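You operate a simulated robot arm through the tools that you are given. There is no shell and no other tool.

You run a simulated robot arm. Do the job below in one go: nothing can be reset, and whatever is moved stays where it is left.

## Task
Fit the spacer that the pitch card names on the jig's rod.
Fine: open the rod clamp first and shut it afterwards. Turn the pitch dial to the same pitch. Where these are worked on the way, their far stop is far enough and under half their travel is too little: rod clamp.
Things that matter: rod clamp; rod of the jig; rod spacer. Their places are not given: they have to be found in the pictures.

The check looks at the end state, three seconds after you hand in, the way a careful person would. Anything else that was tipped, shoved, dropped, spilled or broken makes it a failure.

## Robot
A 7-joint arm with a two-finger gripper, fixed in place. Base frame: the origin is on the floor under the middle of its stand, x ahead of it, y to its left, z up. Units: mm, degrees, N and s.
With the tool pointing down near the work surface it reaches from about 340 to 720 mm from the base axis. Its first joint turns from -66.0 to 66.0 degrees. Payload 2.45 kg.
The tool frame sits at the grasp point between the pads (the TCP): z along the fingers, y along the line on which they close. The tips reach 26 mm beyond it. The gripper opens to 96 mm; its body begins 69 mm behind the TCP.
Orientation is that of the tool frame in the base frame, as [roll, pitch, yaw] about the fixed x, y, z axes, in that order (R = Rz(yaw) Ry(pitch) Rx(roll)). With the fingers straight down and closing along the base's y, the tool's x points along the base's -x, its y along +y and its z along -z.

## Interface
- The arm moves only by the tool jog_arm. Its arguments are lists of equal length, an entry for each row: "xyz": the shift along the base's x, y, z in mm, a list of three; "delta_rot": the turn, a rotation vector about the base's x, y, z in rad, a list of three. In form: {"xyz": [[x, y, z], ...], "delta_rot": [[wx, wy, wz], ...]}. A call has 1 to 20 rows; each row shifts and turns the commanded pose from where the row before left it. "fingers" is the opening, from 0 (shut) to 1 (fully open), set as the call begins (left out, the last holds). Rows are played at 5 a second. More than 50 mm and 8.6 degrees between two rows, or a gripper value outside its range, and nothing of the call is played. A pose out of reach is approached as far as the arm can. The call stops where the force on the tool passes 40 N (or 10 N more than at its start, if that is more) or the arm is blocked; 0.2 s more then pass. Each finger travels about 50 mm/s and halts on what it meets, pressing with about 40 N; the grip force reading is that of the motor and also rises with nothing between the fingers. The clock runs only during rows and for 0.2 s after the last one: add rows that do not move to give the fingers time. The reply holds the time, the measured pose of the TCP, the force on the tool along the base axes, the opening and the grip force, in the units named above and with some noise, with the torque about the TCP (base axes, N m) and any sound that the robot's microphone picked up.
- Cameras (640 x 400 px; columns grow to the right, rows downward): "scene" is fixed at [171.1, -401.8, 1418.2]; the picture's right is [0.69, -0.72, 0.00], its down [-0.46, -0.44, -0.77] and it looks along [0.56, 0.53, -0.64] (base axes); focal length 364 px, centre (320, 200). "wrist" rides on the gripper at [82, 3, -98] in the tool frame; the picture's right is [-0.04, 1.00, 0.00], its down [-0.73, -0.03, -0.68] and it looks along [-0.68, -0.03, 0.73] (tool axes); focal length 256 px, centre (320, 200).
- snapshot(camera): a new picture of that camera. The clock stands still meanwhile.
- measure_at(camera, pixels): for up to 12 pixels [column, row] of the newest picture of that camera ("zoom" is the newest enlarged one), the place [x, y, z] in the base frame of the surface seen there, good to about 3 mm. The clock stands still meanwhile.
- enlarge(camera, box): a new picture of the part [left, top, right, bottom] of that camera's present view, enlarged. The clock stands still meanwhile.
- job_done(): hands the job in; it is judged then, once.

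Open the gripper and draw the arm clear of the work before you hand the job in, unless the task says otherwise.

The tools are called after "Call:" as name(argument=value, ...) on one line, values as JSON. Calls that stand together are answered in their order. jog_arm: Moves the arm, as the interface text tells. Its arguments: {"type":"object","properties":{"xyz":{"type":"array","items":{"type":"array","items":{"type":"number"}}},"delta_rot":{"type":"array","items":{"type":"array","items":{"type":"number"}}},"fingers":{"type":"number"}},"required":["xyz","delta_rot"]} The other tools are called the same way: snapshot (camera) takes a picture; measure_at (camera, pixels) gives the place of the surface under pixels of a picture; enlarge (camera, box) takes an enlarged picture of a part of a camera's view; job_done () hands the job in.

At the start:

```text
t: 0.0
ee_pos: [349.3, -35.7, 1184.2]
orientation: [-180.0, 0.1, -180.0]
contact_force: [-0.7, 0.6, 0.3]
moment: [-0.03, 0.0, 0.03]
grip_width: 96.0
grip_force: 0.0
```

scene: 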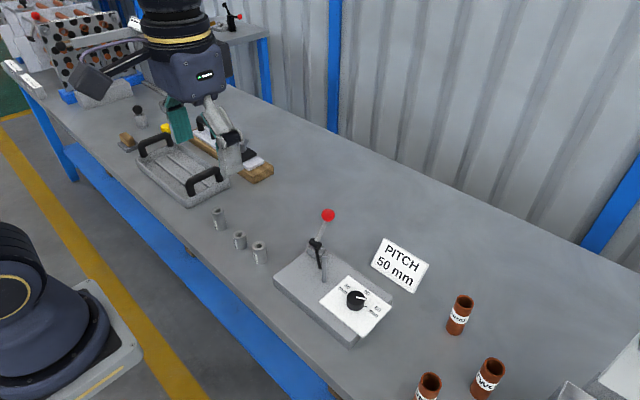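
wrist: 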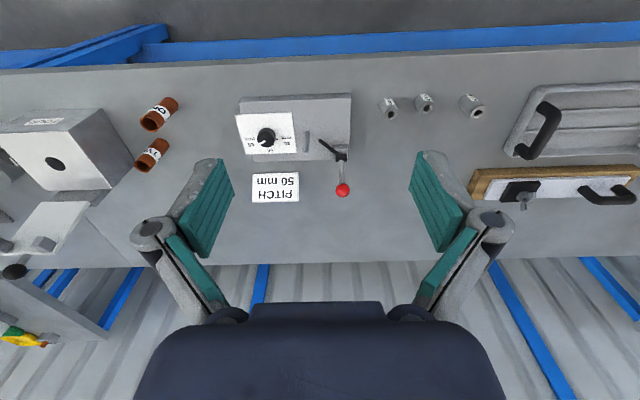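

The pitch card reads "PITCH 50 mm" at about (400,258) in the scene; the three spacers are around (219,217), (240,240), (260,252), and the jig is at (335,290). I enlarge both areas.

Call:
enlarge(camera="scene", box=[260, 200, 440, 350])

Call:
enlarge(camera="scene", box=[195, 190, 291, 280])

Call:
enlarge(camera="wrist", box=[220, 80, 500, 210])

```text
2.67 times, centred on (350, 275) of scene
```

zoom: 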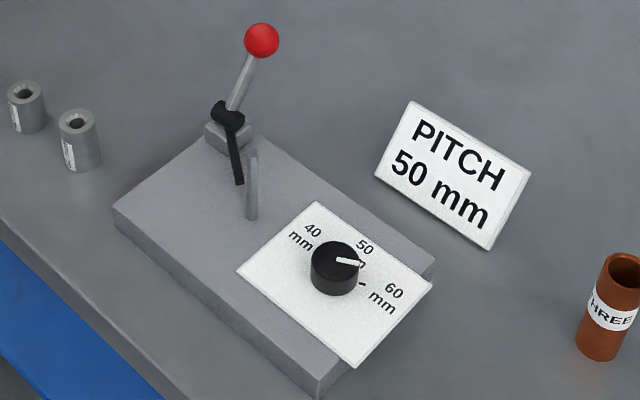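

```text
4.44 times, centred on (243, 235) of scene
```

zoom: 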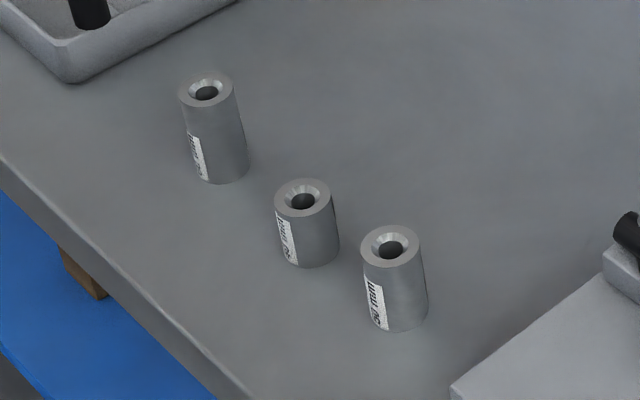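

```text
2.29 times, centred on (360, 145) of wrist
```

zoom: 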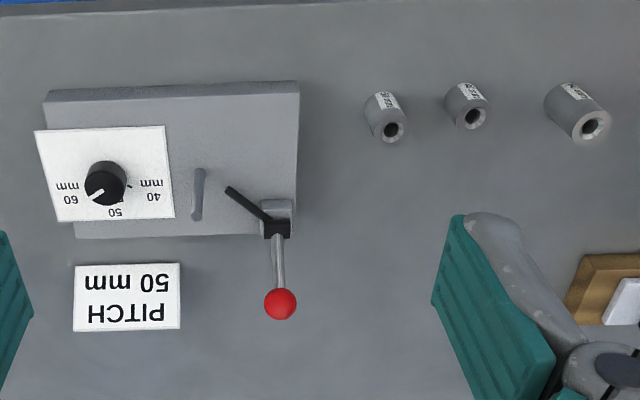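

The nearer spacer seems to be labelled 50 mm, the middle 40, the far 60. The clamp arm's black bar hangs over the rod. I measure the key points in the latest wrist zoom.

Call:
measure_at(camera="zoom", pixels=[[391, 130], [471, 117], [591, 126], [281, 304], [277, 232], [230, 190], [199, 172], [196, 216], [106, 180], [250, 130], [150, 140], [300, 84]])

Call:
snapshot(camera="scene")

```text
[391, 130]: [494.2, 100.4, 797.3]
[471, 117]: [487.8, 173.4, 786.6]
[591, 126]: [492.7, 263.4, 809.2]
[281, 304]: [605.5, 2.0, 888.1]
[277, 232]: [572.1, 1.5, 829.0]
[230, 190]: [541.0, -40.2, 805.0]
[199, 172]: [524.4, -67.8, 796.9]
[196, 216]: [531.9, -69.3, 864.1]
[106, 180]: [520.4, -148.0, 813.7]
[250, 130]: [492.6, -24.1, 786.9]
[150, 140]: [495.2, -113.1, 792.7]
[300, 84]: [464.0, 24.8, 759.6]
```

```text
taken
```

scene: 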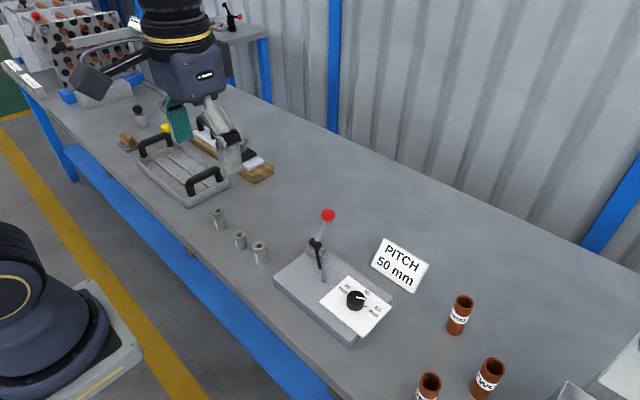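

I bring the wrist camera closer to the jig, keeping the gripper well above and on the near side of it.

Call:
jog_arm(xyz=[[8, -4, -37], [8, -4, -37], [8, -4, -37], [8, -4, -37], [8, -4, -37], [8, -4, -37]], delta_rot=[[0, 0, 0], [0, 0, 0], [0, 0, 0], [0, 0, 0], [0, 0, 0], [0, 0, 0]])

Call:
snapshot(camera="wrist")

```text
t: 1.4
ee_pos: [398.3, -60.8, 962.4]
orientation: [-180.0, -0.1, 179.9]
contact_force: [0.3, 0.5, -0.1]
moment: [0.01, -0.01, 0.01]
grip_width: 96.0
grip_force: 0.2
```

```text
taken
```

wrist: 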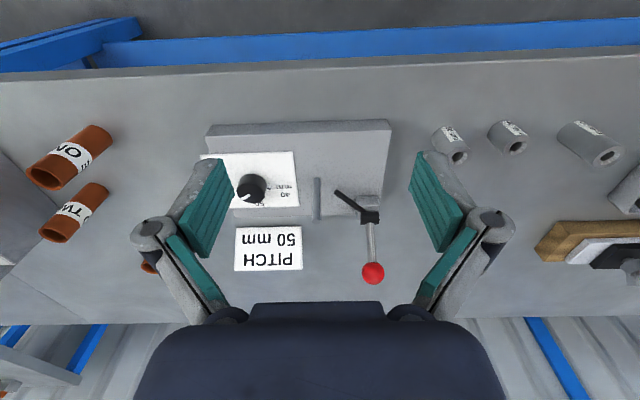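

The jig is in view; I enlarge the clamp, rod and dial, and then the spacer labels.

Call:
enlarge(camera="wrist", box=[280, 110, 440, 300])

Call:
enlarge(camera="wrist", box=[190, 110, 350, 230])

Call:
enlarge(camera="wrist", box=[420, 100, 640, 230])

```text
2.11 times, centred on (360, 205) of wrist
```

zoom: 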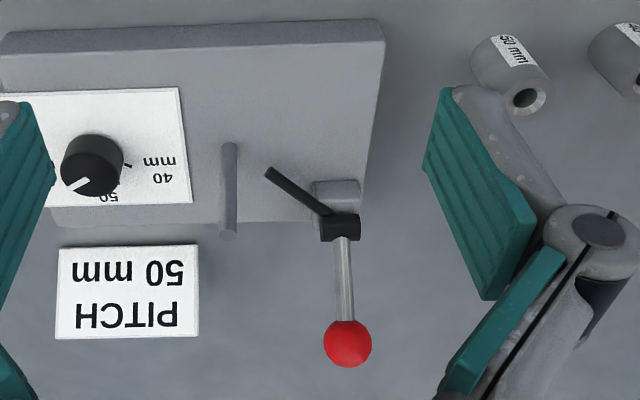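

```text
3.33 times, centred on (270, 170) of wrist
```

zoom: 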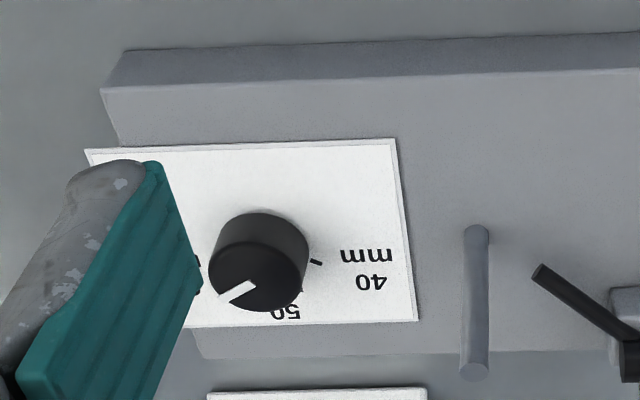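

```text
2.91 times, centred on (530, 165) of wrist
```

zoom: 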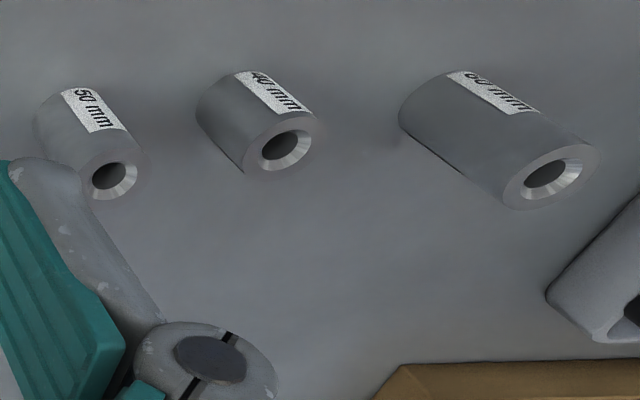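

Labels confirm: the spacer nearest the jig is "50 mm". I enlarge the clamp again to measure its geometry.

Call:
enlarge(camera="wrist", box=[300, 160, 420, 300])

Call:
measure_at(camera="zoom", pixels=[[372, 338], [368, 260], [372, 220], [362, 172], [340, 170], [258, 102], [200, 70], [196, 190], [197, 130], [240, 30], [420, 130], [500, 200]])

```text
2.86 times, centred on (360, 230) of wrist
```

zoom: 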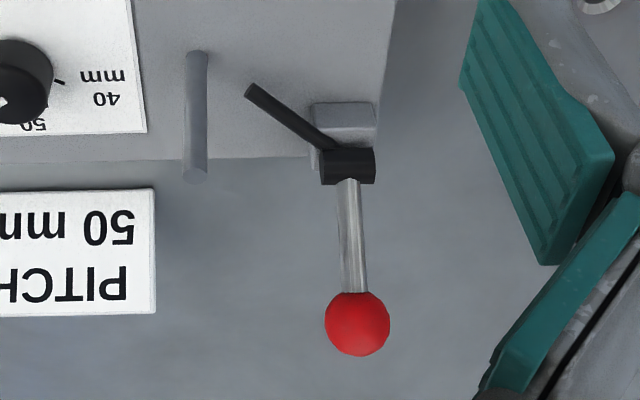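

```text
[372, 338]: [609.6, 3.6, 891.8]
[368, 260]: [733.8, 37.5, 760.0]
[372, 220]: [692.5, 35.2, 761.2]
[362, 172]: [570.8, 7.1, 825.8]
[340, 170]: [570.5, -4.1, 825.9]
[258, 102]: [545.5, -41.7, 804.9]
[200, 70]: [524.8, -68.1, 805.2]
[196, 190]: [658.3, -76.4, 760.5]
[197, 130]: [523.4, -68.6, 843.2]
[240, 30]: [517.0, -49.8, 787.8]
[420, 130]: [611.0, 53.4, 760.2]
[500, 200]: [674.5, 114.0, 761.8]
```

Table is at z≈760, plate top ≈787, rod at about (524,-68) with top near 864. I look closely at the clamp from the scene camera to understand its hinge.

Call:
enlarge(camera="scene", box=[295, 200, 359, 290])

Call:
measure_at(camera="zoom", pixels=[[330, 70], [310, 180], [290, 200], [270, 190], [300, 250], [315, 300], [340, 260], [345, 340]])

```text
4.44 times, centred on (327, 245) of scene
```

zoom: 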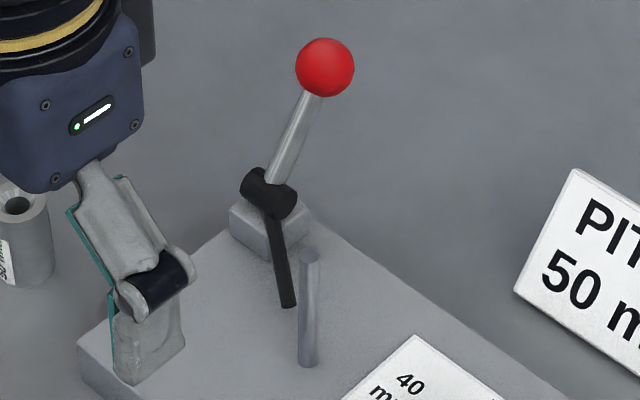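

```text
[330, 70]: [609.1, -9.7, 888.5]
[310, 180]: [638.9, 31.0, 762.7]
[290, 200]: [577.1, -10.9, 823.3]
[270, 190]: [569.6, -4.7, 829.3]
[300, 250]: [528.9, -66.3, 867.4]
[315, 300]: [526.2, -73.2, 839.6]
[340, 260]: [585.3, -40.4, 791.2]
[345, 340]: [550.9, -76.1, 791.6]
```

The hub axis is along y with the handle leaning away (+x) about 30° and the arm pointing toward the rod, so the clamp seems shut. I measure the ball, hub, rod top, spacers and knob more finely in the wrist picture.

Call:
measure_at(camera="wrist", pixels=[[373, 273], [369, 216], [363, 216], [376, 216], [370, 200], [371, 238], [318, 178], [317, 214], [315, 217], [252, 187], [247, 197]])

Call:
measure_at(camera="scene", pixels=[[328, 215], [323, 232], [315, 244], [324, 258], [324, 281], [260, 245], [260, 262], [240, 234], [219, 211], [356, 295], [360, 297], [371, 294]])

```text
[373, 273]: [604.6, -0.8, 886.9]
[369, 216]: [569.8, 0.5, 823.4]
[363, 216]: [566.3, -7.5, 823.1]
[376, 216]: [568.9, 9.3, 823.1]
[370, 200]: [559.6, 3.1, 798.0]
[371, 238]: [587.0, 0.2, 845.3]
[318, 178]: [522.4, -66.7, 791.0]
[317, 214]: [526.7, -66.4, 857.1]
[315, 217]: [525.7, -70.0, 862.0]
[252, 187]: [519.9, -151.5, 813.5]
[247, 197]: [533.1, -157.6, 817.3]
```

```text
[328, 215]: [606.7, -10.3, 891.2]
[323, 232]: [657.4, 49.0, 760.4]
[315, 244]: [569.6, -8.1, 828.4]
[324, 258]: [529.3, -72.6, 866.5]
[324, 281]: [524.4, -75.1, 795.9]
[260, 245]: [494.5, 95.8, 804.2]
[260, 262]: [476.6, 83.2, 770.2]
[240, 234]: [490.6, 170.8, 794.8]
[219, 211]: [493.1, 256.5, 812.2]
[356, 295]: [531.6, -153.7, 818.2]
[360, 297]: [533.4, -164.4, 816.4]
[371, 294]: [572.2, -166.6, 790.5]
```

Ball centre estimate ≈ (615,-1,881), hub ≈ (573,0,818). I move above the ball at z≈960 with the gripper part-open, then look.

Call:
jog_arm(xyz=[[36.1, 10, 0], [36.1, 10, 0], [36.1, 10, 0], [36.1, 10, 0], [36.1, 10, 0], [36.1, 10, 0], [0, 0, 0]], delta_rot=[[0, 0, 0], [0, 0, 0], [0, 0, 0], [0, 0, 0], [0, 0, 0], [0, 0, 0], [0, 0, 0]], fingers=0.6)

Call:
snapshot(camera="wrist")

Call:
enlarge(camera="scene", box=[260, 140, 420, 300])

```text
t: 3.0
ee_pos: [615.6, -0.6, 960.1]
orientation: [179.9, 0.0, 180.0]
contact_force: [0.0, 0.2, 0.7]
moment: [0.02, 0.05, -0.03]
grip_width: 57.8
grip_force: 0.0
```

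```text
taken
```

wrist: 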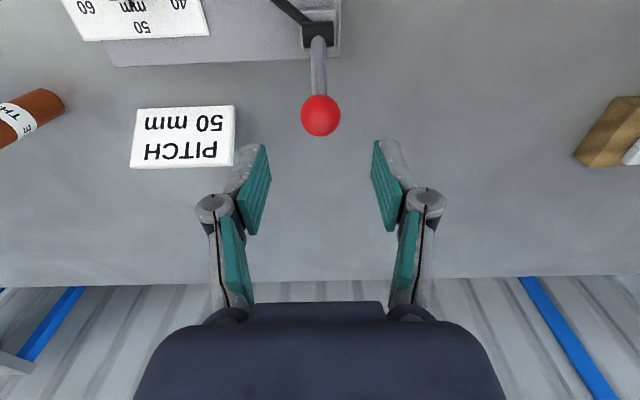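

```text
2.50 times, centred on (340, 220) of scene
```

zoom: 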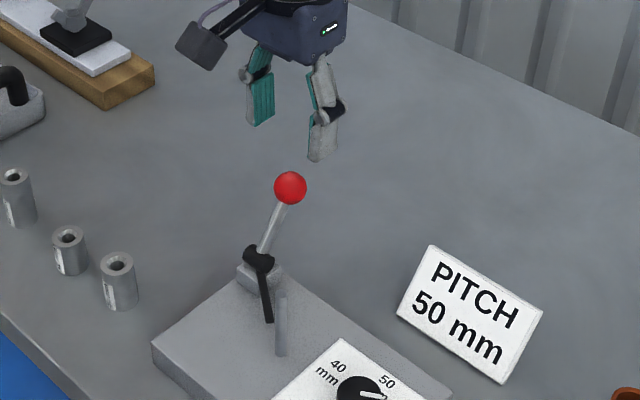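

The ball at wrist px (321,115) lines up with the TCP's x,y. I check the card's place and height before descending.

Call:
measure_at(camera="wrist", pixels=[[232, 108], [233, 165], [138, 110], [132, 166], [321, 115], [318, 36], [321, 60]])

```text
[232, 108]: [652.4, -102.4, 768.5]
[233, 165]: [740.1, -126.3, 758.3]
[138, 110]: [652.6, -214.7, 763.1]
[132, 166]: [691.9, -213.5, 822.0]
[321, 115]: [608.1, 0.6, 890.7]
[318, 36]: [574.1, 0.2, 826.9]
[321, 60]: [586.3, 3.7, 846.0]
```

Ball centre ≈ (614,0,880). I descend straight to it with the fingers at either side in y.

Call:
jog_arm(xyz=[[0, 0, -30], [0, 0, -25], [-1, 0, -15], [0, 0, -10]], delta_rot=[[0, 0, 0], [0, 0, 0], [0, 0, 0], [0, 0, 0]])

Call:
snapshot(camera="wrist")

Call:
enlarge(camera="scene", box=[280, 160, 400, 280])

```text
t: 4.0
ee_pos: [613.3, 0.3, 881.4]
orientation: [-179.9, 0.0, -180.0]
contact_force: [-0.1, 0.7, -0.5]
moment: [-0.02, -0.01, -0.04]
grip_width: 57.5
grip_force: 0.1
```

```text
taken
```

wrist: 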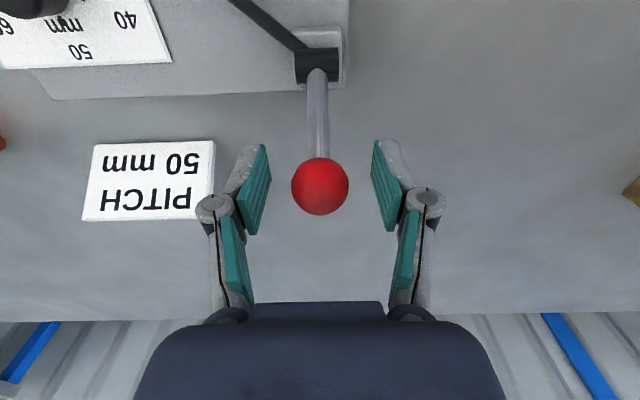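

```text
3.33 times, centred on (340, 220) of scene
```

zoom: 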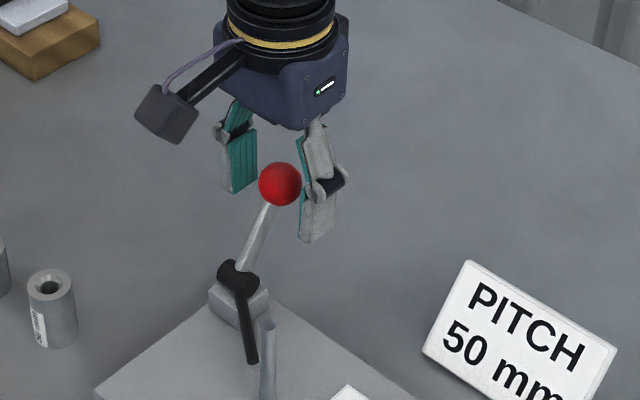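

The ball is exactly at the TCP pixel (320,187). I close the fingers on it.

Call:
jog_arm(xyz=[[0, 0, 0], [0, 0, 0], [0, 0, 0], [0, 0, 0]], delta_rot=[[0, 0, 0], [0, 0, 0], [0, 0, 0], [0, 0, 0]], fingers=0.0)

```text
t: 5.0
ee_pos: [612.2, -0.2, 882.7]
orientation: [179.9, 0.0, 179.9]
contact_force: [0.5, -0.7, -2.0]
moment: [-0.01, -0.06, 0.0]
grip_width: 27.7
grip_force: 45.6
```

Ball held (27.7 mm). I try a small move along the arc in the away direction (+x, down) to feel which way the lever moves.

Call:
jog_arm(xyz=[[3.4, 0, -2.1], [3.3, 0, -2.3]], delta_rot=[[0, 0, 0], [0, 0, 0]])

Call:
snapshot(camera="wrist")

```text
t: 5.6
ee_pos: [617.5, 0.6, 878.4]
orientation: [180.0, -0.4, 179.9]
contact_force: [-27.2, -0.9, 23.5]
moment: [0.0, 0.03, 0.03]
grip_width: 27.7
grip_force: 44.9
```

```text
taken
```

wrist: 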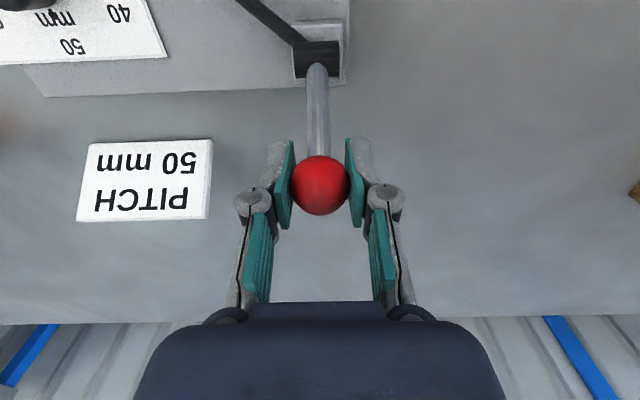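

The lever resisted with about 36 N that way, suggesting a stop. I go back and try the other direction (toward -x, along the arc).

Call:
jog_arm(xyz=[[-3.3, 0, 2.2], [-3.4, 0, 2.2], [-3.4, 0, 2.0], [-3.5, 0, 1.8]], delta_rot=[[0, 0, 0], [0, 0, 0], [0, 0, 0], [0, 0, 0]])

Call:
snapshot(camera="wrist")

```text
t: 6.6
ee_pos: [608.1, -0.2, 885.9]
orientation: [-180.0, 0.2, 180.0]
contact_force: [10.7, 0.6, -19.8]
moment: [0.01, -1.2, -0.03]
grip_width: 27.7
grip_force: 45.0
```

```text
taken
```

wrist: 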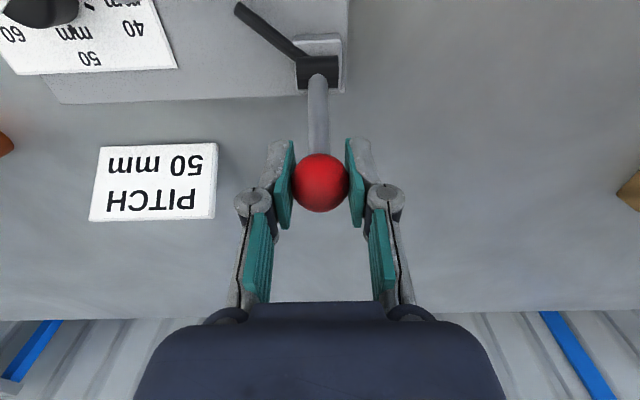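

I measure the stem and hub now to see whether the lever actually turned.

Call:
measure_at(camera="wrist", pixels=[[317, 68], [318, 90], [318, 110], [318, 130], [318, 145], [320, 183], [240, 8], [270, 30], [320, 48]])

Call:
enlarge(camera="scene", box=[280, 180, 376, 280])

```text
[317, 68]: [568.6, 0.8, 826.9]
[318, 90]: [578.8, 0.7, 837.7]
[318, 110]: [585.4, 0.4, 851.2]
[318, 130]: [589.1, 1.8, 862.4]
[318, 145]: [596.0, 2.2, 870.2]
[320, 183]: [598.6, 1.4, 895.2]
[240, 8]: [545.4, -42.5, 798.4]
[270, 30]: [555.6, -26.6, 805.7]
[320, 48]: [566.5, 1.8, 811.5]
```

```text
4.00 times, centred on (328, 230) of scene
```

zoom: 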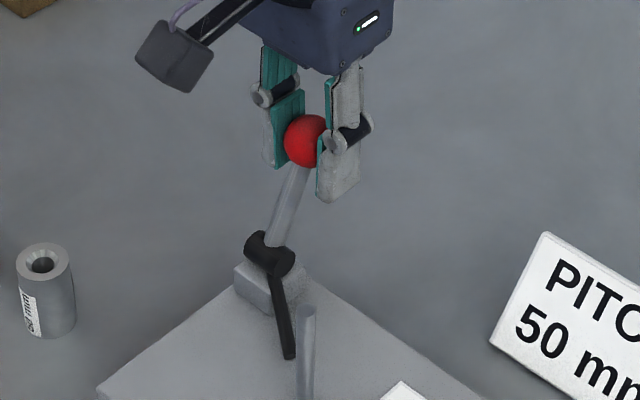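

The ball is now at ≈(607,884) and the arm tip dropped from 805 to 798, so the lever turns this way (about 28° lean now). I continue along the arc toward upright in small steps.

Call:
jog_arm(xyz=[[-7.1, 0, 3.3], [-7.4, 0, 2.6], [-7.7, 0, 1.8], [-7.8, 0, 0.9]], delta_rot=[[0, 0, 0], [0, 0, 0], [0, 0, 0], [0, 0, 0]])

Call:
snapshot(camera="wrist")

Call:
enlarge(camera="scene", box=[280, 180, 376, 280])

```text
t: 7.6
ee_pos: [579.7, 0.1, 895.2]
orientation: [179.9, 0.6, -180.0]
contact_force: [17.5, 5.9, 3.1]
moment: [0.05, -1.28, 0.02]
grip_width: 28.0
grip_force: 45.0
```

```text
taken
```

wrist: 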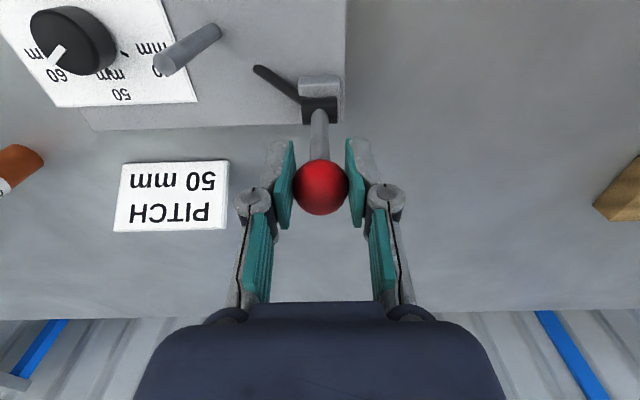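

```text
4.00 times, centred on (328, 230) of scene
```

zoom: 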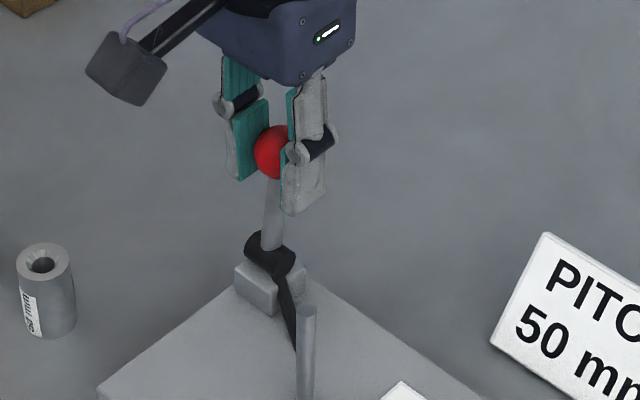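

The lever turns smoothly with ~17 N friction; the arm tip at wrist px (257,70) moves. I measure it and keep on along the arc.

Call:
measure_at(camera="wrist", pixels=[[258, 70], [275, 82], [290, 93], [320, 105], [319, 130], [321, 183]])

Call:
jog_arm(xyz=[[-7.8, 0, 0.2], [-7.8, 0, -0.7], [-7.7, 0, -1.5]], delta_rot=[[0, 0, 0], [0, 0, 0], [0, 0, 0]])

Call:
snapshot(camera="wrist")

```text
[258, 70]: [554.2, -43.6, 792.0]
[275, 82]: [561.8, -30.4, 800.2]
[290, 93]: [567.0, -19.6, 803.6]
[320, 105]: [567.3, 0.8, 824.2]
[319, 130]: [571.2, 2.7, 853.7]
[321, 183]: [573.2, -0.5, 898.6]
```

```text
t: 8.4
ee_pos: [556.1, -0.3, 893.6]
orientation: [-179.9, 0.4, 180.0]
contact_force: [15.1, 6.6, 9.8]
moment: [0.01, -1.26, 0.04]
grip_width: 27.8
grip_force: 45.1
```

```text
taken
```

wrist: 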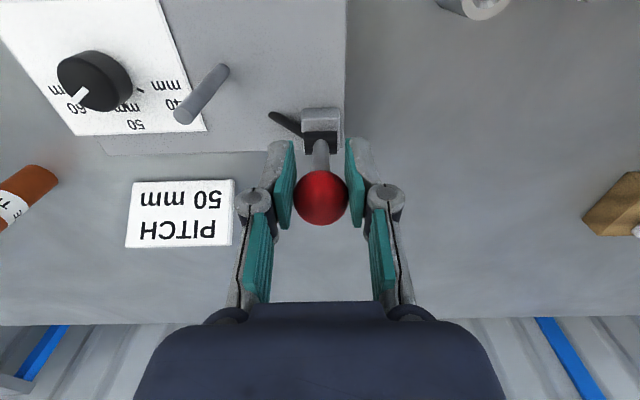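

Still turning freely with steady friction. I continue past upright toward the near stop.

Call:
jog_arm(xyz=[[-7.6, 0, -2.3], [-7.2, 0, -3.1], [-6.8, 0, -3.8]], delta_rot=[[0, 0, 0], [0, 0, 0], [0, 0, 0]])

Call:
snapshot(camera="wrist")

Call:
enlarge(camera="scene", box=[280, 180, 376, 280])

```text
t: 9.2
ee_pos: [529.6, -0.5, 884.2]
orientation: [-179.9, -0.4, 179.9]
contact_force: [2.5, 7.7, 10.5]
moment: [0.08, -0.71, 0.12]
grip_width: 26.5
grip_force: 44.5
```

```text
taken
```

wrist: 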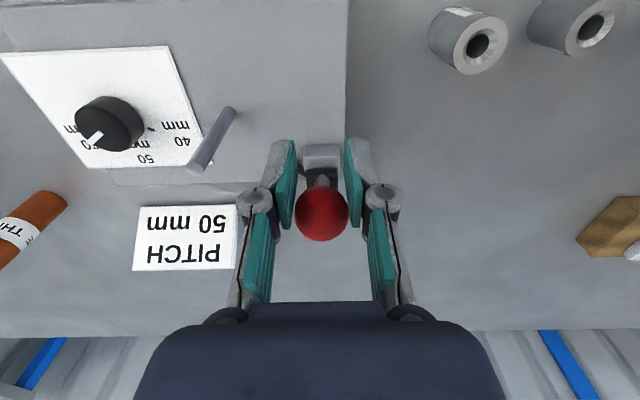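

```text
4.00 times, centred on (328, 230) of scene
```

zoom: 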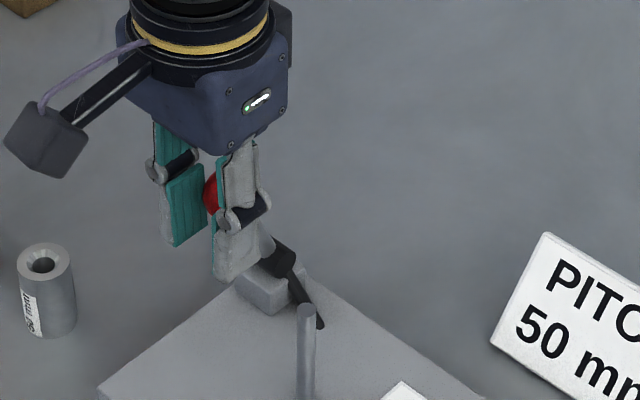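

The ball has slipped in the grip (now at px (322,213), ball centre ≈(543,0,890), lean about -22°), so pushing is better than pulling. I open, rise clear, and will push it from the far side with shut fingers.

Call:
jog_arm(xyz=[[0, 0, 0], [0, 0, 0], [0, 0, 0], [0, 0, 0], [0, 0, 25], [0, 0, 30]], delta_rot=[[0, 0, 0], [0, 0, 0], [0, 0, 0], [0, 0, 0], [0, 0, 0], [0, 0, 0]], fingers=0.6)

Call:
snapshot(camera="wrist")

Call:
enlarge(camera="scene", box=[280, 180, 376, 280])

```text
t: 10.6
ee_pos: [531.9, 0.5, 938.7]
orientation: [180.0, 0.0, 179.9]
contact_force: [0.2, -0.1, -0.1]
moment: [-0.02, 0.02, 0.02]
grip_width: 57.8
grip_force: 0.1
```

```text
taken
```

wrist: 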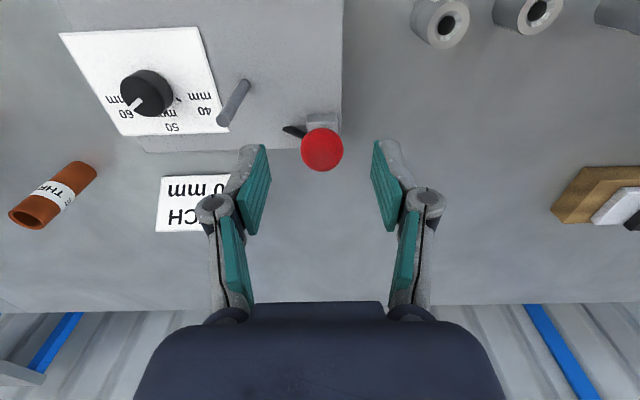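

```text
4.00 times, centred on (328, 230) of scene
```

zoom: 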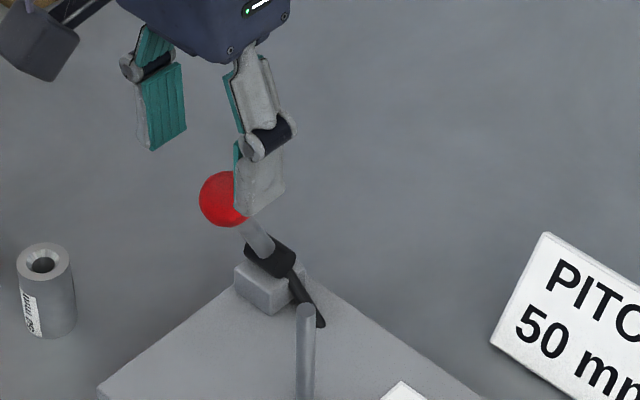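

Ball is at about (542,0,888). I shut the fingers and go round to its far side, then down to ball height.

Call:
jog_arm(xyz=[[20, 0, 2], [20, 0, 0], [20, 0, 0], [0, 0, 0], [0, 0, 0], [0, 0, -25], [0, 0, -20]], delta_rot=[[0, 0, 0], [0, 0, 0], [0, 0, 0], [0, 0, 0], [0, 0, 0], [0, 0, 0], [0, 0, 0]], fingers=0.0)

Call:
snapshot(camera="wrist")

Call:
enlarge(camera="scene", box=[280, 180, 376, 280])

```text
t: 12.2
ee_pos: [592.1, -0.1, 895.5]
orientation: [-180.0, 0.0, 180.0]
contact_force: [0.8, 0.1, 0.1]
moment: [0.03, 0.01, 0.0]
grip_width: 0.0
grip_force: 28.4
```

```text
taken
```

wrist: 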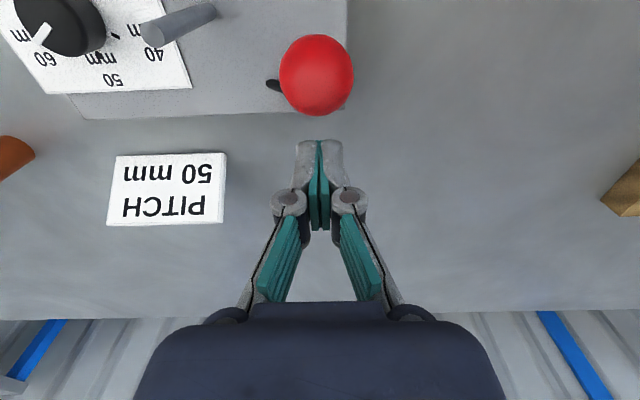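

```text
4.00 times, centred on (328, 230) of scene
```

zoom: 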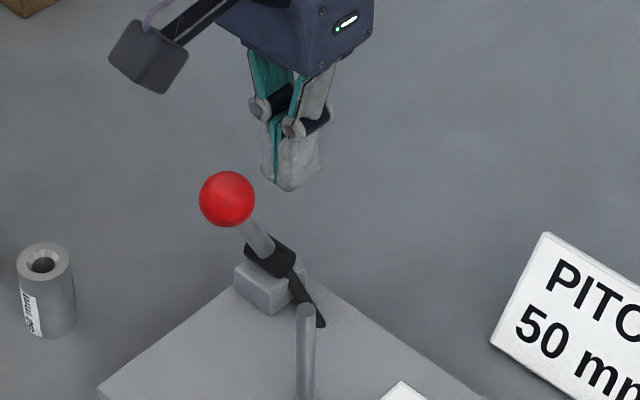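

Fingers are shut on the far side of the ball, clear. I push in -x slowly, watching the force for the stop.

Call:
jog_arm(xyz=[[-10, 0, -4], [-8, 0, 0], [-4, 0, 0], [-4, 0, 0], [-3, 0, 0], [-3, 0, -1], [-3, 0, -1]], delta_rot=[[0, 0, 0], [0, 0, 0], [0, 0, 0], [0, 0, 0], [0, 0, 0], [0, 0, 0], [0, 0, 0]])

Call:
enlarge(camera="scene", box=[280, 180, 376, 280])

```text
t: 13.4
ee_pos: [571.2, 0.1, 894.0]
orientation: [180.0, 1.4, 180.0]
contact_force: [6.9, 0.1, 0.5]
moment: [0.0, -0.05, 0.02]
grip_width: 5.8
grip_force: 28.8
stopped in row 6: the force on the tool passed its limit at 43 N (the readings are from after the stop); the commanded pose is now the measured one
```

```text
4.00 times, centred on (328, 230) of scene
```

zoom: 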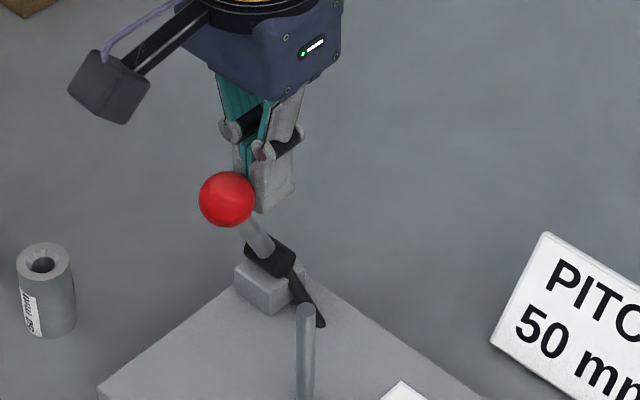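

The push was blocked at 43 N without the ball moving (still at zoom px (227,199)), so the clamp is at its far (open) stop. I back off, rise, and move over the 50 mm spacer with the gripper opening.

Call:
jog_arm(xyz=[[15, 0, 2], [10, 0, 10], [0, 0, 30], [0, 0, 34], [-25, 24, 0], [-25, 24, 0], [-25, 24, 0], [-25, 24, 0], [0, 0, -20]], delta_rot=[[0, 0, 0], [0, 0, 0], [0, 0, 0], [0, 0, 0], [0, 0, 0], [0, 0, 0], [0, 0, 0], [0, 0, 0], [0, 0, 0]])

Call:
jog_arm(xyz=[[0, 0, 0], [0, 0, 0], [0, 0, 0], [0, 0, 0]], delta_rot=[[0, 0, 0], [0, 0, 0], [0, 0, 0], [0, 0, 0]], fingers=0.55)

Call:
snapshot(camera="wrist")

Call:
snapshot(camera="scene")

```text
t: 15.4
ee_pos: [493.9, 96.0, 948.8]
orientation: [180.0, 1.3, -180.0]
contact_force: [-0.1, 0.5, -0.4]
moment: [-0.02, 0.01, 0.02]
grip_width: 0.0
grip_force: 28.1
```

```text
t: 16.4
ee_pos: [495.1, 95.4, 950.0]
orientation: [180.0, 1.2, 180.0]
contact_force: [0.7, 0.7, -0.4]
moment: [-0.01, 0.0, -0.02]
grip_width: 53.0
grip_force: 0.1
```

```text
taken
```

wrist: 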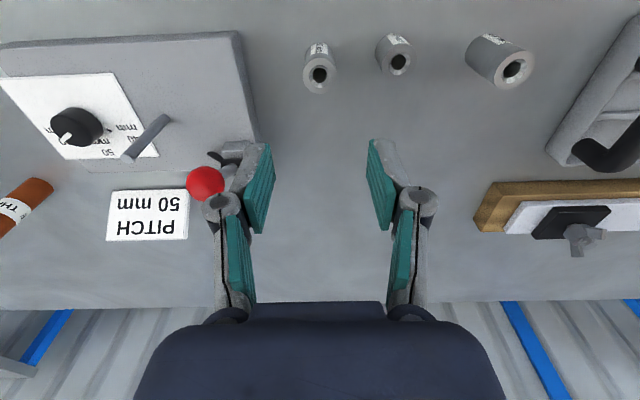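

```text
taken
```

scene: 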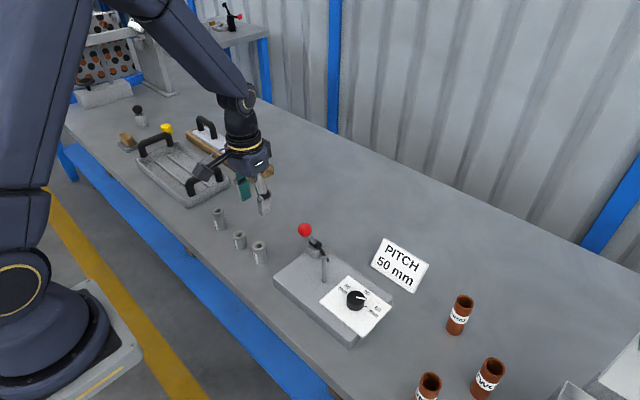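

The tool is tipped 1.2° in pitch after the stop; I correct that by +0.021 rad about y, then zoom on the spacers (50 mm at wrist px (319,68)).

Call:
jog_arm(xyz=[[0, 0, 0], [0, 0, 0]], delta_rot=[[0, 0.021, 0], [0, 0, 0]])

Call:
enlarge(camera="wrist", box=[280, 30, 430, 124])

Call:
measure_at(camera="zoom", pixels=[[170, 165], [130, 190], [200, 190], [165, 220], [170, 133], [130, 130], [215, 130], [260, 250]])

```text
t: 17.0
ee_pos: [493.9, 96.2, 948.8]
orientation: [180.0, -0.1, -180.0]
contact_force: [-1.2, -0.9, -0.2]
moment: [0.02, 0.01, 0.01]
grip_width: 52.7
grip_force: 0.1
```

```text
4.26 times, centred on (355, 77) of wrist
```

zoom: 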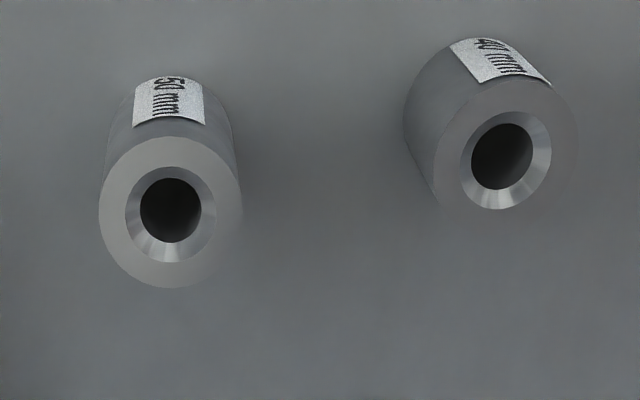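

```text
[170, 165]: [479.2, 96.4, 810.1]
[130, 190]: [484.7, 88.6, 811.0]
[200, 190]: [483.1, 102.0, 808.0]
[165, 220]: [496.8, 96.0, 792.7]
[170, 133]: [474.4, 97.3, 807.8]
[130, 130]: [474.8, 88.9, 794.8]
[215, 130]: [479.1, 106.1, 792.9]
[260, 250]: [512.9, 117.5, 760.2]
```

Spacer top is at z≈810 (height 50, Ø≈30), centre ≈ (488,95.6). I align, descend to z≈816 with ~20 mm finger overlap, and look before gripping.

Call:
jog_arm(xyz=[[-5.9, -0.6, -30], [0, 0, -35], [0, 0, -35], [0, 0, -20], [0, 0, -13], [0, 0, 0]], delta_rot=[[0, 0, 0], [0, 0, 0], [0, 0, 0], [0, 0, 0], [0, 0, 0], [0, 0, 0]])

Call:
snapshot(camera="wrist")

Call:
enlarge(camera="scene", box=[200, 190, 296, 280])

```text
t: 18.4
ee_pos: [488.4, 95.7, 816.2]
orientation: [-179.9, 0.1, -180.0]
contact_force: [-0.6, 0.3, 0.1]
moment: [0.03, 0.02, -0.02]
grip_width: 52.9
grip_force: 0.0
```

```text
taken
```

wrist: 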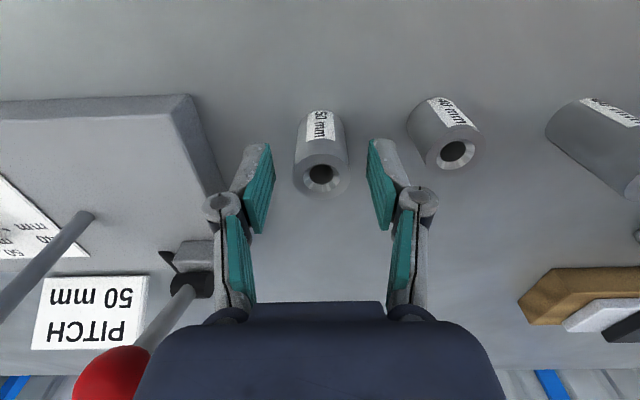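

```text
4.44 times, centred on (248, 235) of scene
```

zoom: 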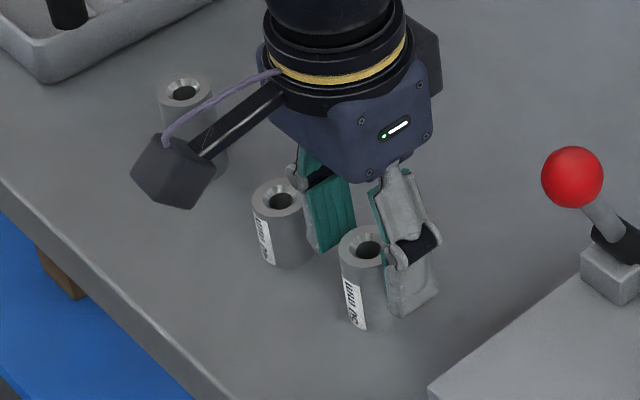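

The spacer's top ring at px (321,175) sits between the pads as expected. I close the fingers on it.

Call:
jog_arm(xyz=[[0, 0, 0], [0, 0, 0], [0, 0, 0], [0, 0, 0]], delta_rot=[[0, 0, 0], [0, 0, 0], [0, 0, 0], [0, 0, 0]], fingers=0.0)

Call:
enlarge(camera="wrist", box=[245, 130, 395, 224])

```text
t: 19.4
ee_pos: [488.6, 95.5, 816.5]
orientation: [179.9, 0.1, -180.0]
contact_force: [-0.3, 0.0, 0.8]
moment: [0.02, -0.04, 0.01]
grip_width: 29.2
grip_force: 40.1
```

```text
4.26 times, centred on (320, 177) of wrist
```

zoom: 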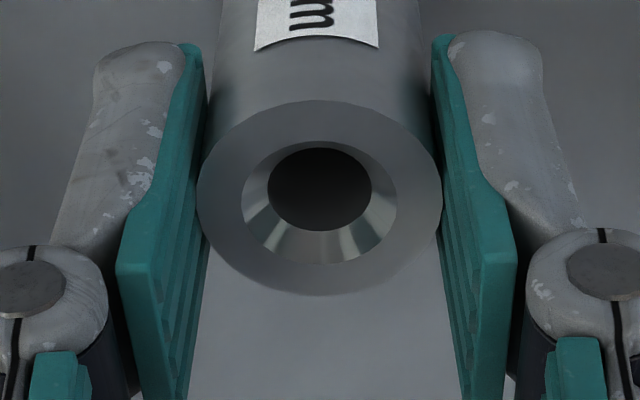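

Gripped (29.2 mm). I lift high above the lever ball and carry the spacer to above the rod at z≈970.

Call:
jog_arm(xyz=[[0, 0, 20], [0, 0, 33], [0, 0, 34], [0, 0, 34], [0, 0, 33], [7.4, -32.7, 0], [7.4, -32.7, 0], [7.4, -32.7, 0], [7.4, -32.7, 0], [7.4, -32.7, 0], [0, 0, 0]], delta_rot=[[0, 0, 0], [0, 0, 0], [0, 0, 0], [0, 0, 0], [0, 0, 0], [0, 0, 0], [0, 0, 0], [0, 0, 0], [0, 0, 0], [0, 0, 0], [0, 0, 0]])

Call:
snapshot(camera="wrist")

Call:
snapshot(camera="scene")

```text
t: 21.8
ee_pos: [525.8, -68.5, 968.4]
orientation: [180.0, 0.1, -180.0]
contact_force: [-0.2, -0.5, -1.9]
moment: [-0.01, 0.0, -0.02]
grip_width: 29.1
grip_force: 40.1
```

```text
taken
```

wrist: 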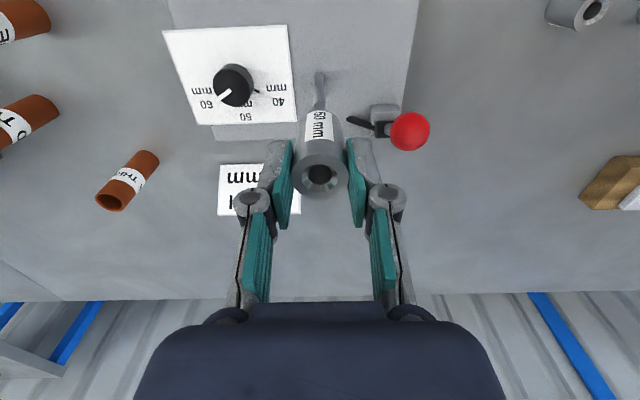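

```text
taken
```

scene: 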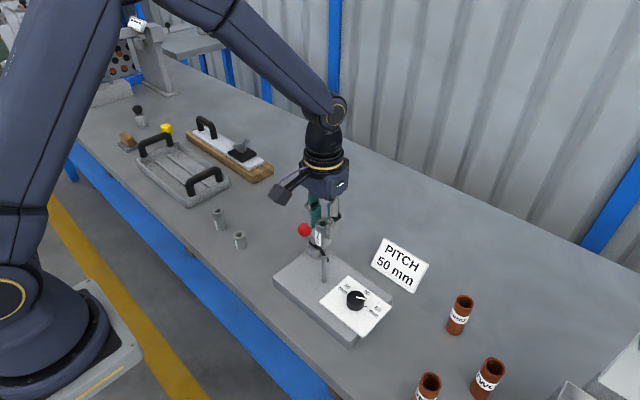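

The rod's top is just hidden behind the spacer near px (318,108). I shift 30 mm in +x (higher is clear) so that the rod top shows, then zoom.

Call:
jog_arm(xyz=[[15, 0, 0], [15, 0, 0], [0, 0, 0]], delta_rot=[[0, 0, 0], [0, 0, 0], [0, 0, 0]])

Call:
enlarge(camera="wrist", box=[256, 40, 384, 120])

Call:
measure_at(camera="zoom", pixels=[[310, 210], [310, 240], [310, 250], [320, 100], [320, 130]])

```text
t: 22.6
ee_pos: [556.6, -68.3, 969.8]
orientation: [180.0, -0.1, -180.0]
contact_force: [0.4, 0.9, -2.1]
moment: [0.03, 0.01, -0.01]
grip_width: 29.3
grip_force: 40.1
```

```text
5.00 times, centred on (320, 80) of wrist
```

zoom: 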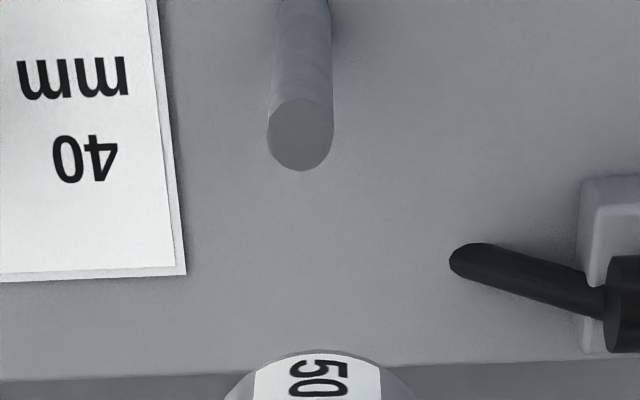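

```text
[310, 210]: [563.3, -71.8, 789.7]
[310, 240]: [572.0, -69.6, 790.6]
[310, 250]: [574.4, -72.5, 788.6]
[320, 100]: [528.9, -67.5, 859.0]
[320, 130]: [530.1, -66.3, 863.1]
```

Rod top centre is at wrist px ≈(316,66.8), giving about (530.7,-70.3,865), Ø≈9.5. I move the spacer over that spot and check collinearity in the scene view.

Call:
jog_arm(xyz=[[-12.6, -1, 0], [-12.5, -1, 0], [0, 0, -15], [0, 0, -10], [0, 0, 0]], delta_rot=[[0, 0, 0], [0, 0, 0], [0, 0, 0], [0, 0, 0], [0, 0, 0]])

Call:
enlarge(camera="scene", box=[284, 200, 364, 290])

Call:
enlarge(camera="wrist", box=[240, 60, 400, 220])

```text
t: 23.8
ee_pos: [529.9, -70.5, 945.2]
orientation: [180.0, 0.0, -180.0]
contact_force: [0.7, -0.3, -2.1]
moment: [-0.02, 0.02, -0.01]
grip_width: 28.8
grip_force: 39.8
```

```text
4.44 times, centred on (324, 245) of scene
```

zoom: 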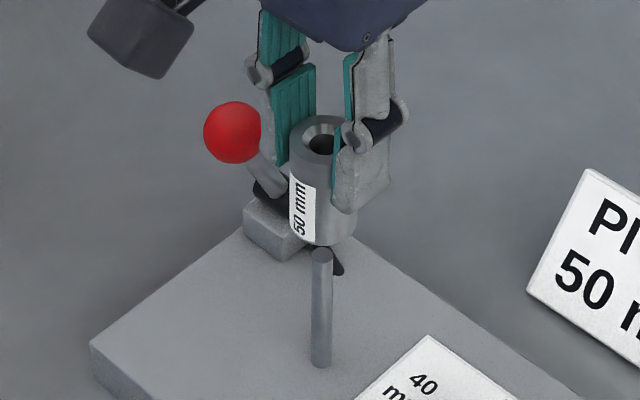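

```text
2.50 times, centred on (320, 140) of wrist
```

zoom: 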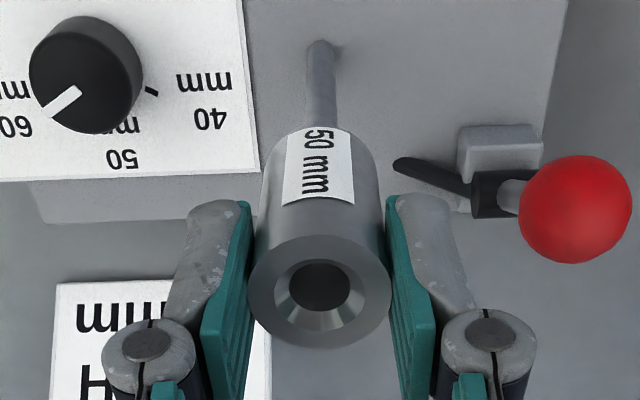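

In the scene zoom the spacer (edges about 291–357) is close to collinear with the rod (311–332). I enlarge further to refine.

Call:
enlarge(camera="scene", box=[308, 224, 340, 284])

Call:
enlarge(camera="wrist", box=[290, 60, 350, 120])

```text
6.67 times, centred on (324, 254) of scene
```

zoom: 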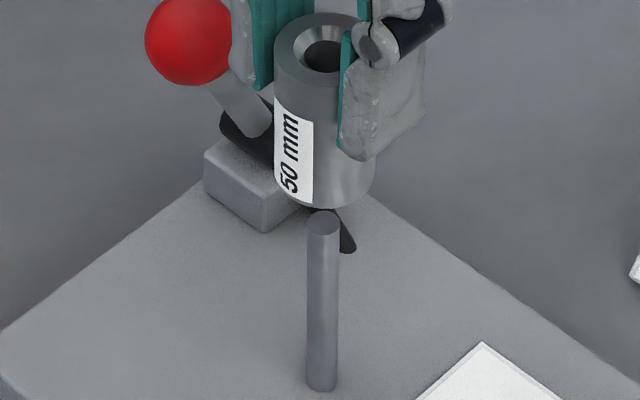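

```text
6.67 times, centred on (320, 90) of wrist
```

zoom: 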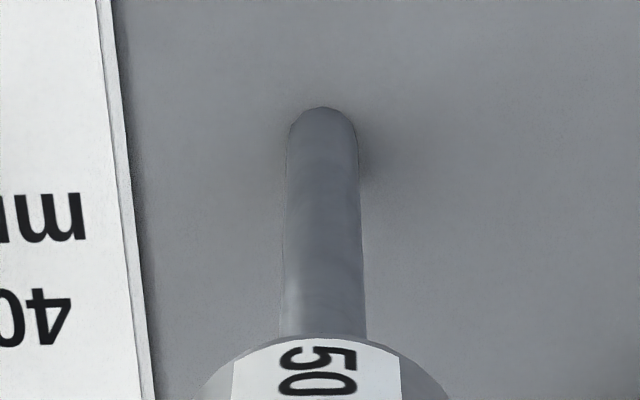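

Alignment is within about 0.5 mm in both views. I nudge slightly and lower in small steps to get the rod into the bore, watching forces.

Call:
jog_arm(xyz=[[-0.3, 0.2, -10], [0, 0, -8], [0, 0, -5], [0, 0, -5], [0, 0, -5], [0, 0, -7]], delta_rot=[[0, 0, 0], [0, 0, 0], [0, 0, 0], [0, 0, 0], [0, 0, 0], [0, 0, 0]])

Call:
enlarge(camera="scene", box=[284, 200, 364, 290])

Call:
enlarge(camera="wrist", box=[240, 60, 400, 220])

```text
t: 25.2
ee_pos: [529.4, -70.7, 905.0]
orientation: [180.0, -0.1, -179.9]
contact_force: [0.5, 0.3, -1.9]
moment: [0.03, -0.01, -0.02]
grip_width: 28.7
grip_force: 39.7
```

```text
4.44 times, centred on (324, 245) of scene
```

zoom: 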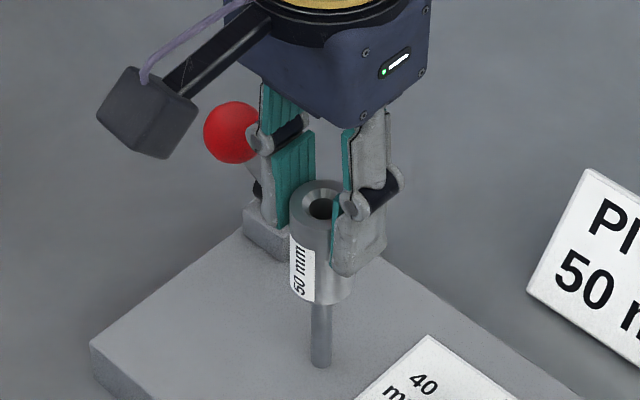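

```text
2.50 times, centred on (320, 140) of wrist
```

zoom: 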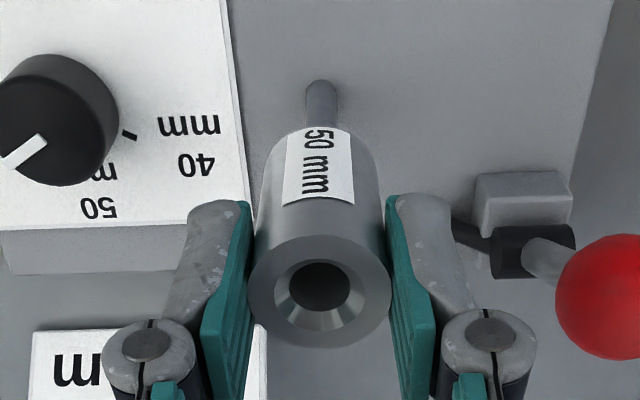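

No contact force, with the rod inside the bore. I continue down toward the plate (final TCP ≈ 843.5), slowing at the end.

Call:
jog_arm(xyz=[[0, 0, -12], [0, 0, -12], [0, 0, -12], [0, 0, -10], [0, 0, -7], [0, 0, -4]], delta_rot=[[0, 0, 0], [0, 0, 0], [0, 0, 0], [0, 0, 0], [0, 0, 0], [0, 0, 0]])

Call:
enlarge(camera="scene", box=[284, 200, 364, 290])

Call:
snapshot(camera="wrist")

```text
t: 26.6
ee_pos: [530.3, -70.1, 848.3]
orientation: [-179.9, -0.1, -179.9]
contact_force: [0.1, -0.3, -1.9]
moment: [0.03, -0.01, -0.05]
grip_width: 28.8
grip_force: 40.5
```

```text
4.44 times, centred on (324, 245) of scene
```

zoom: 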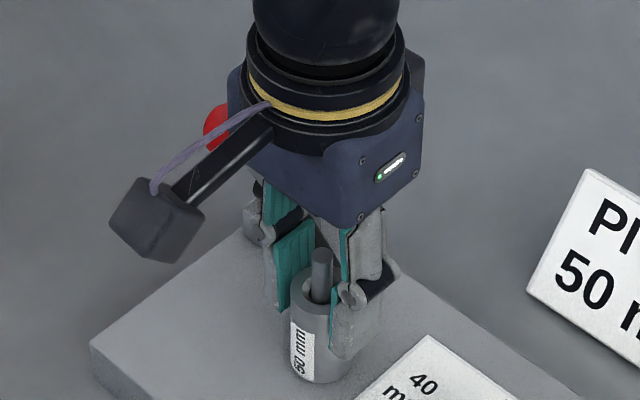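

```text
taken
```

wrist: 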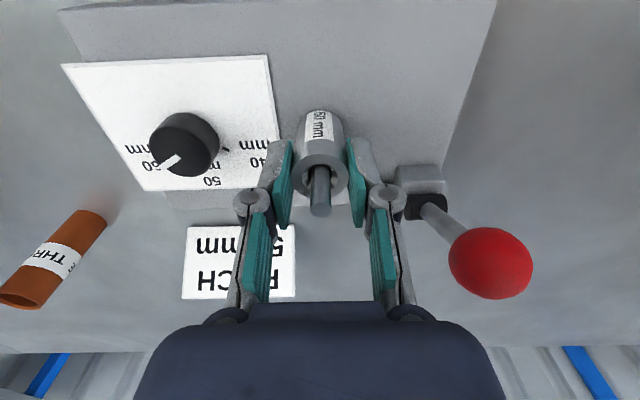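

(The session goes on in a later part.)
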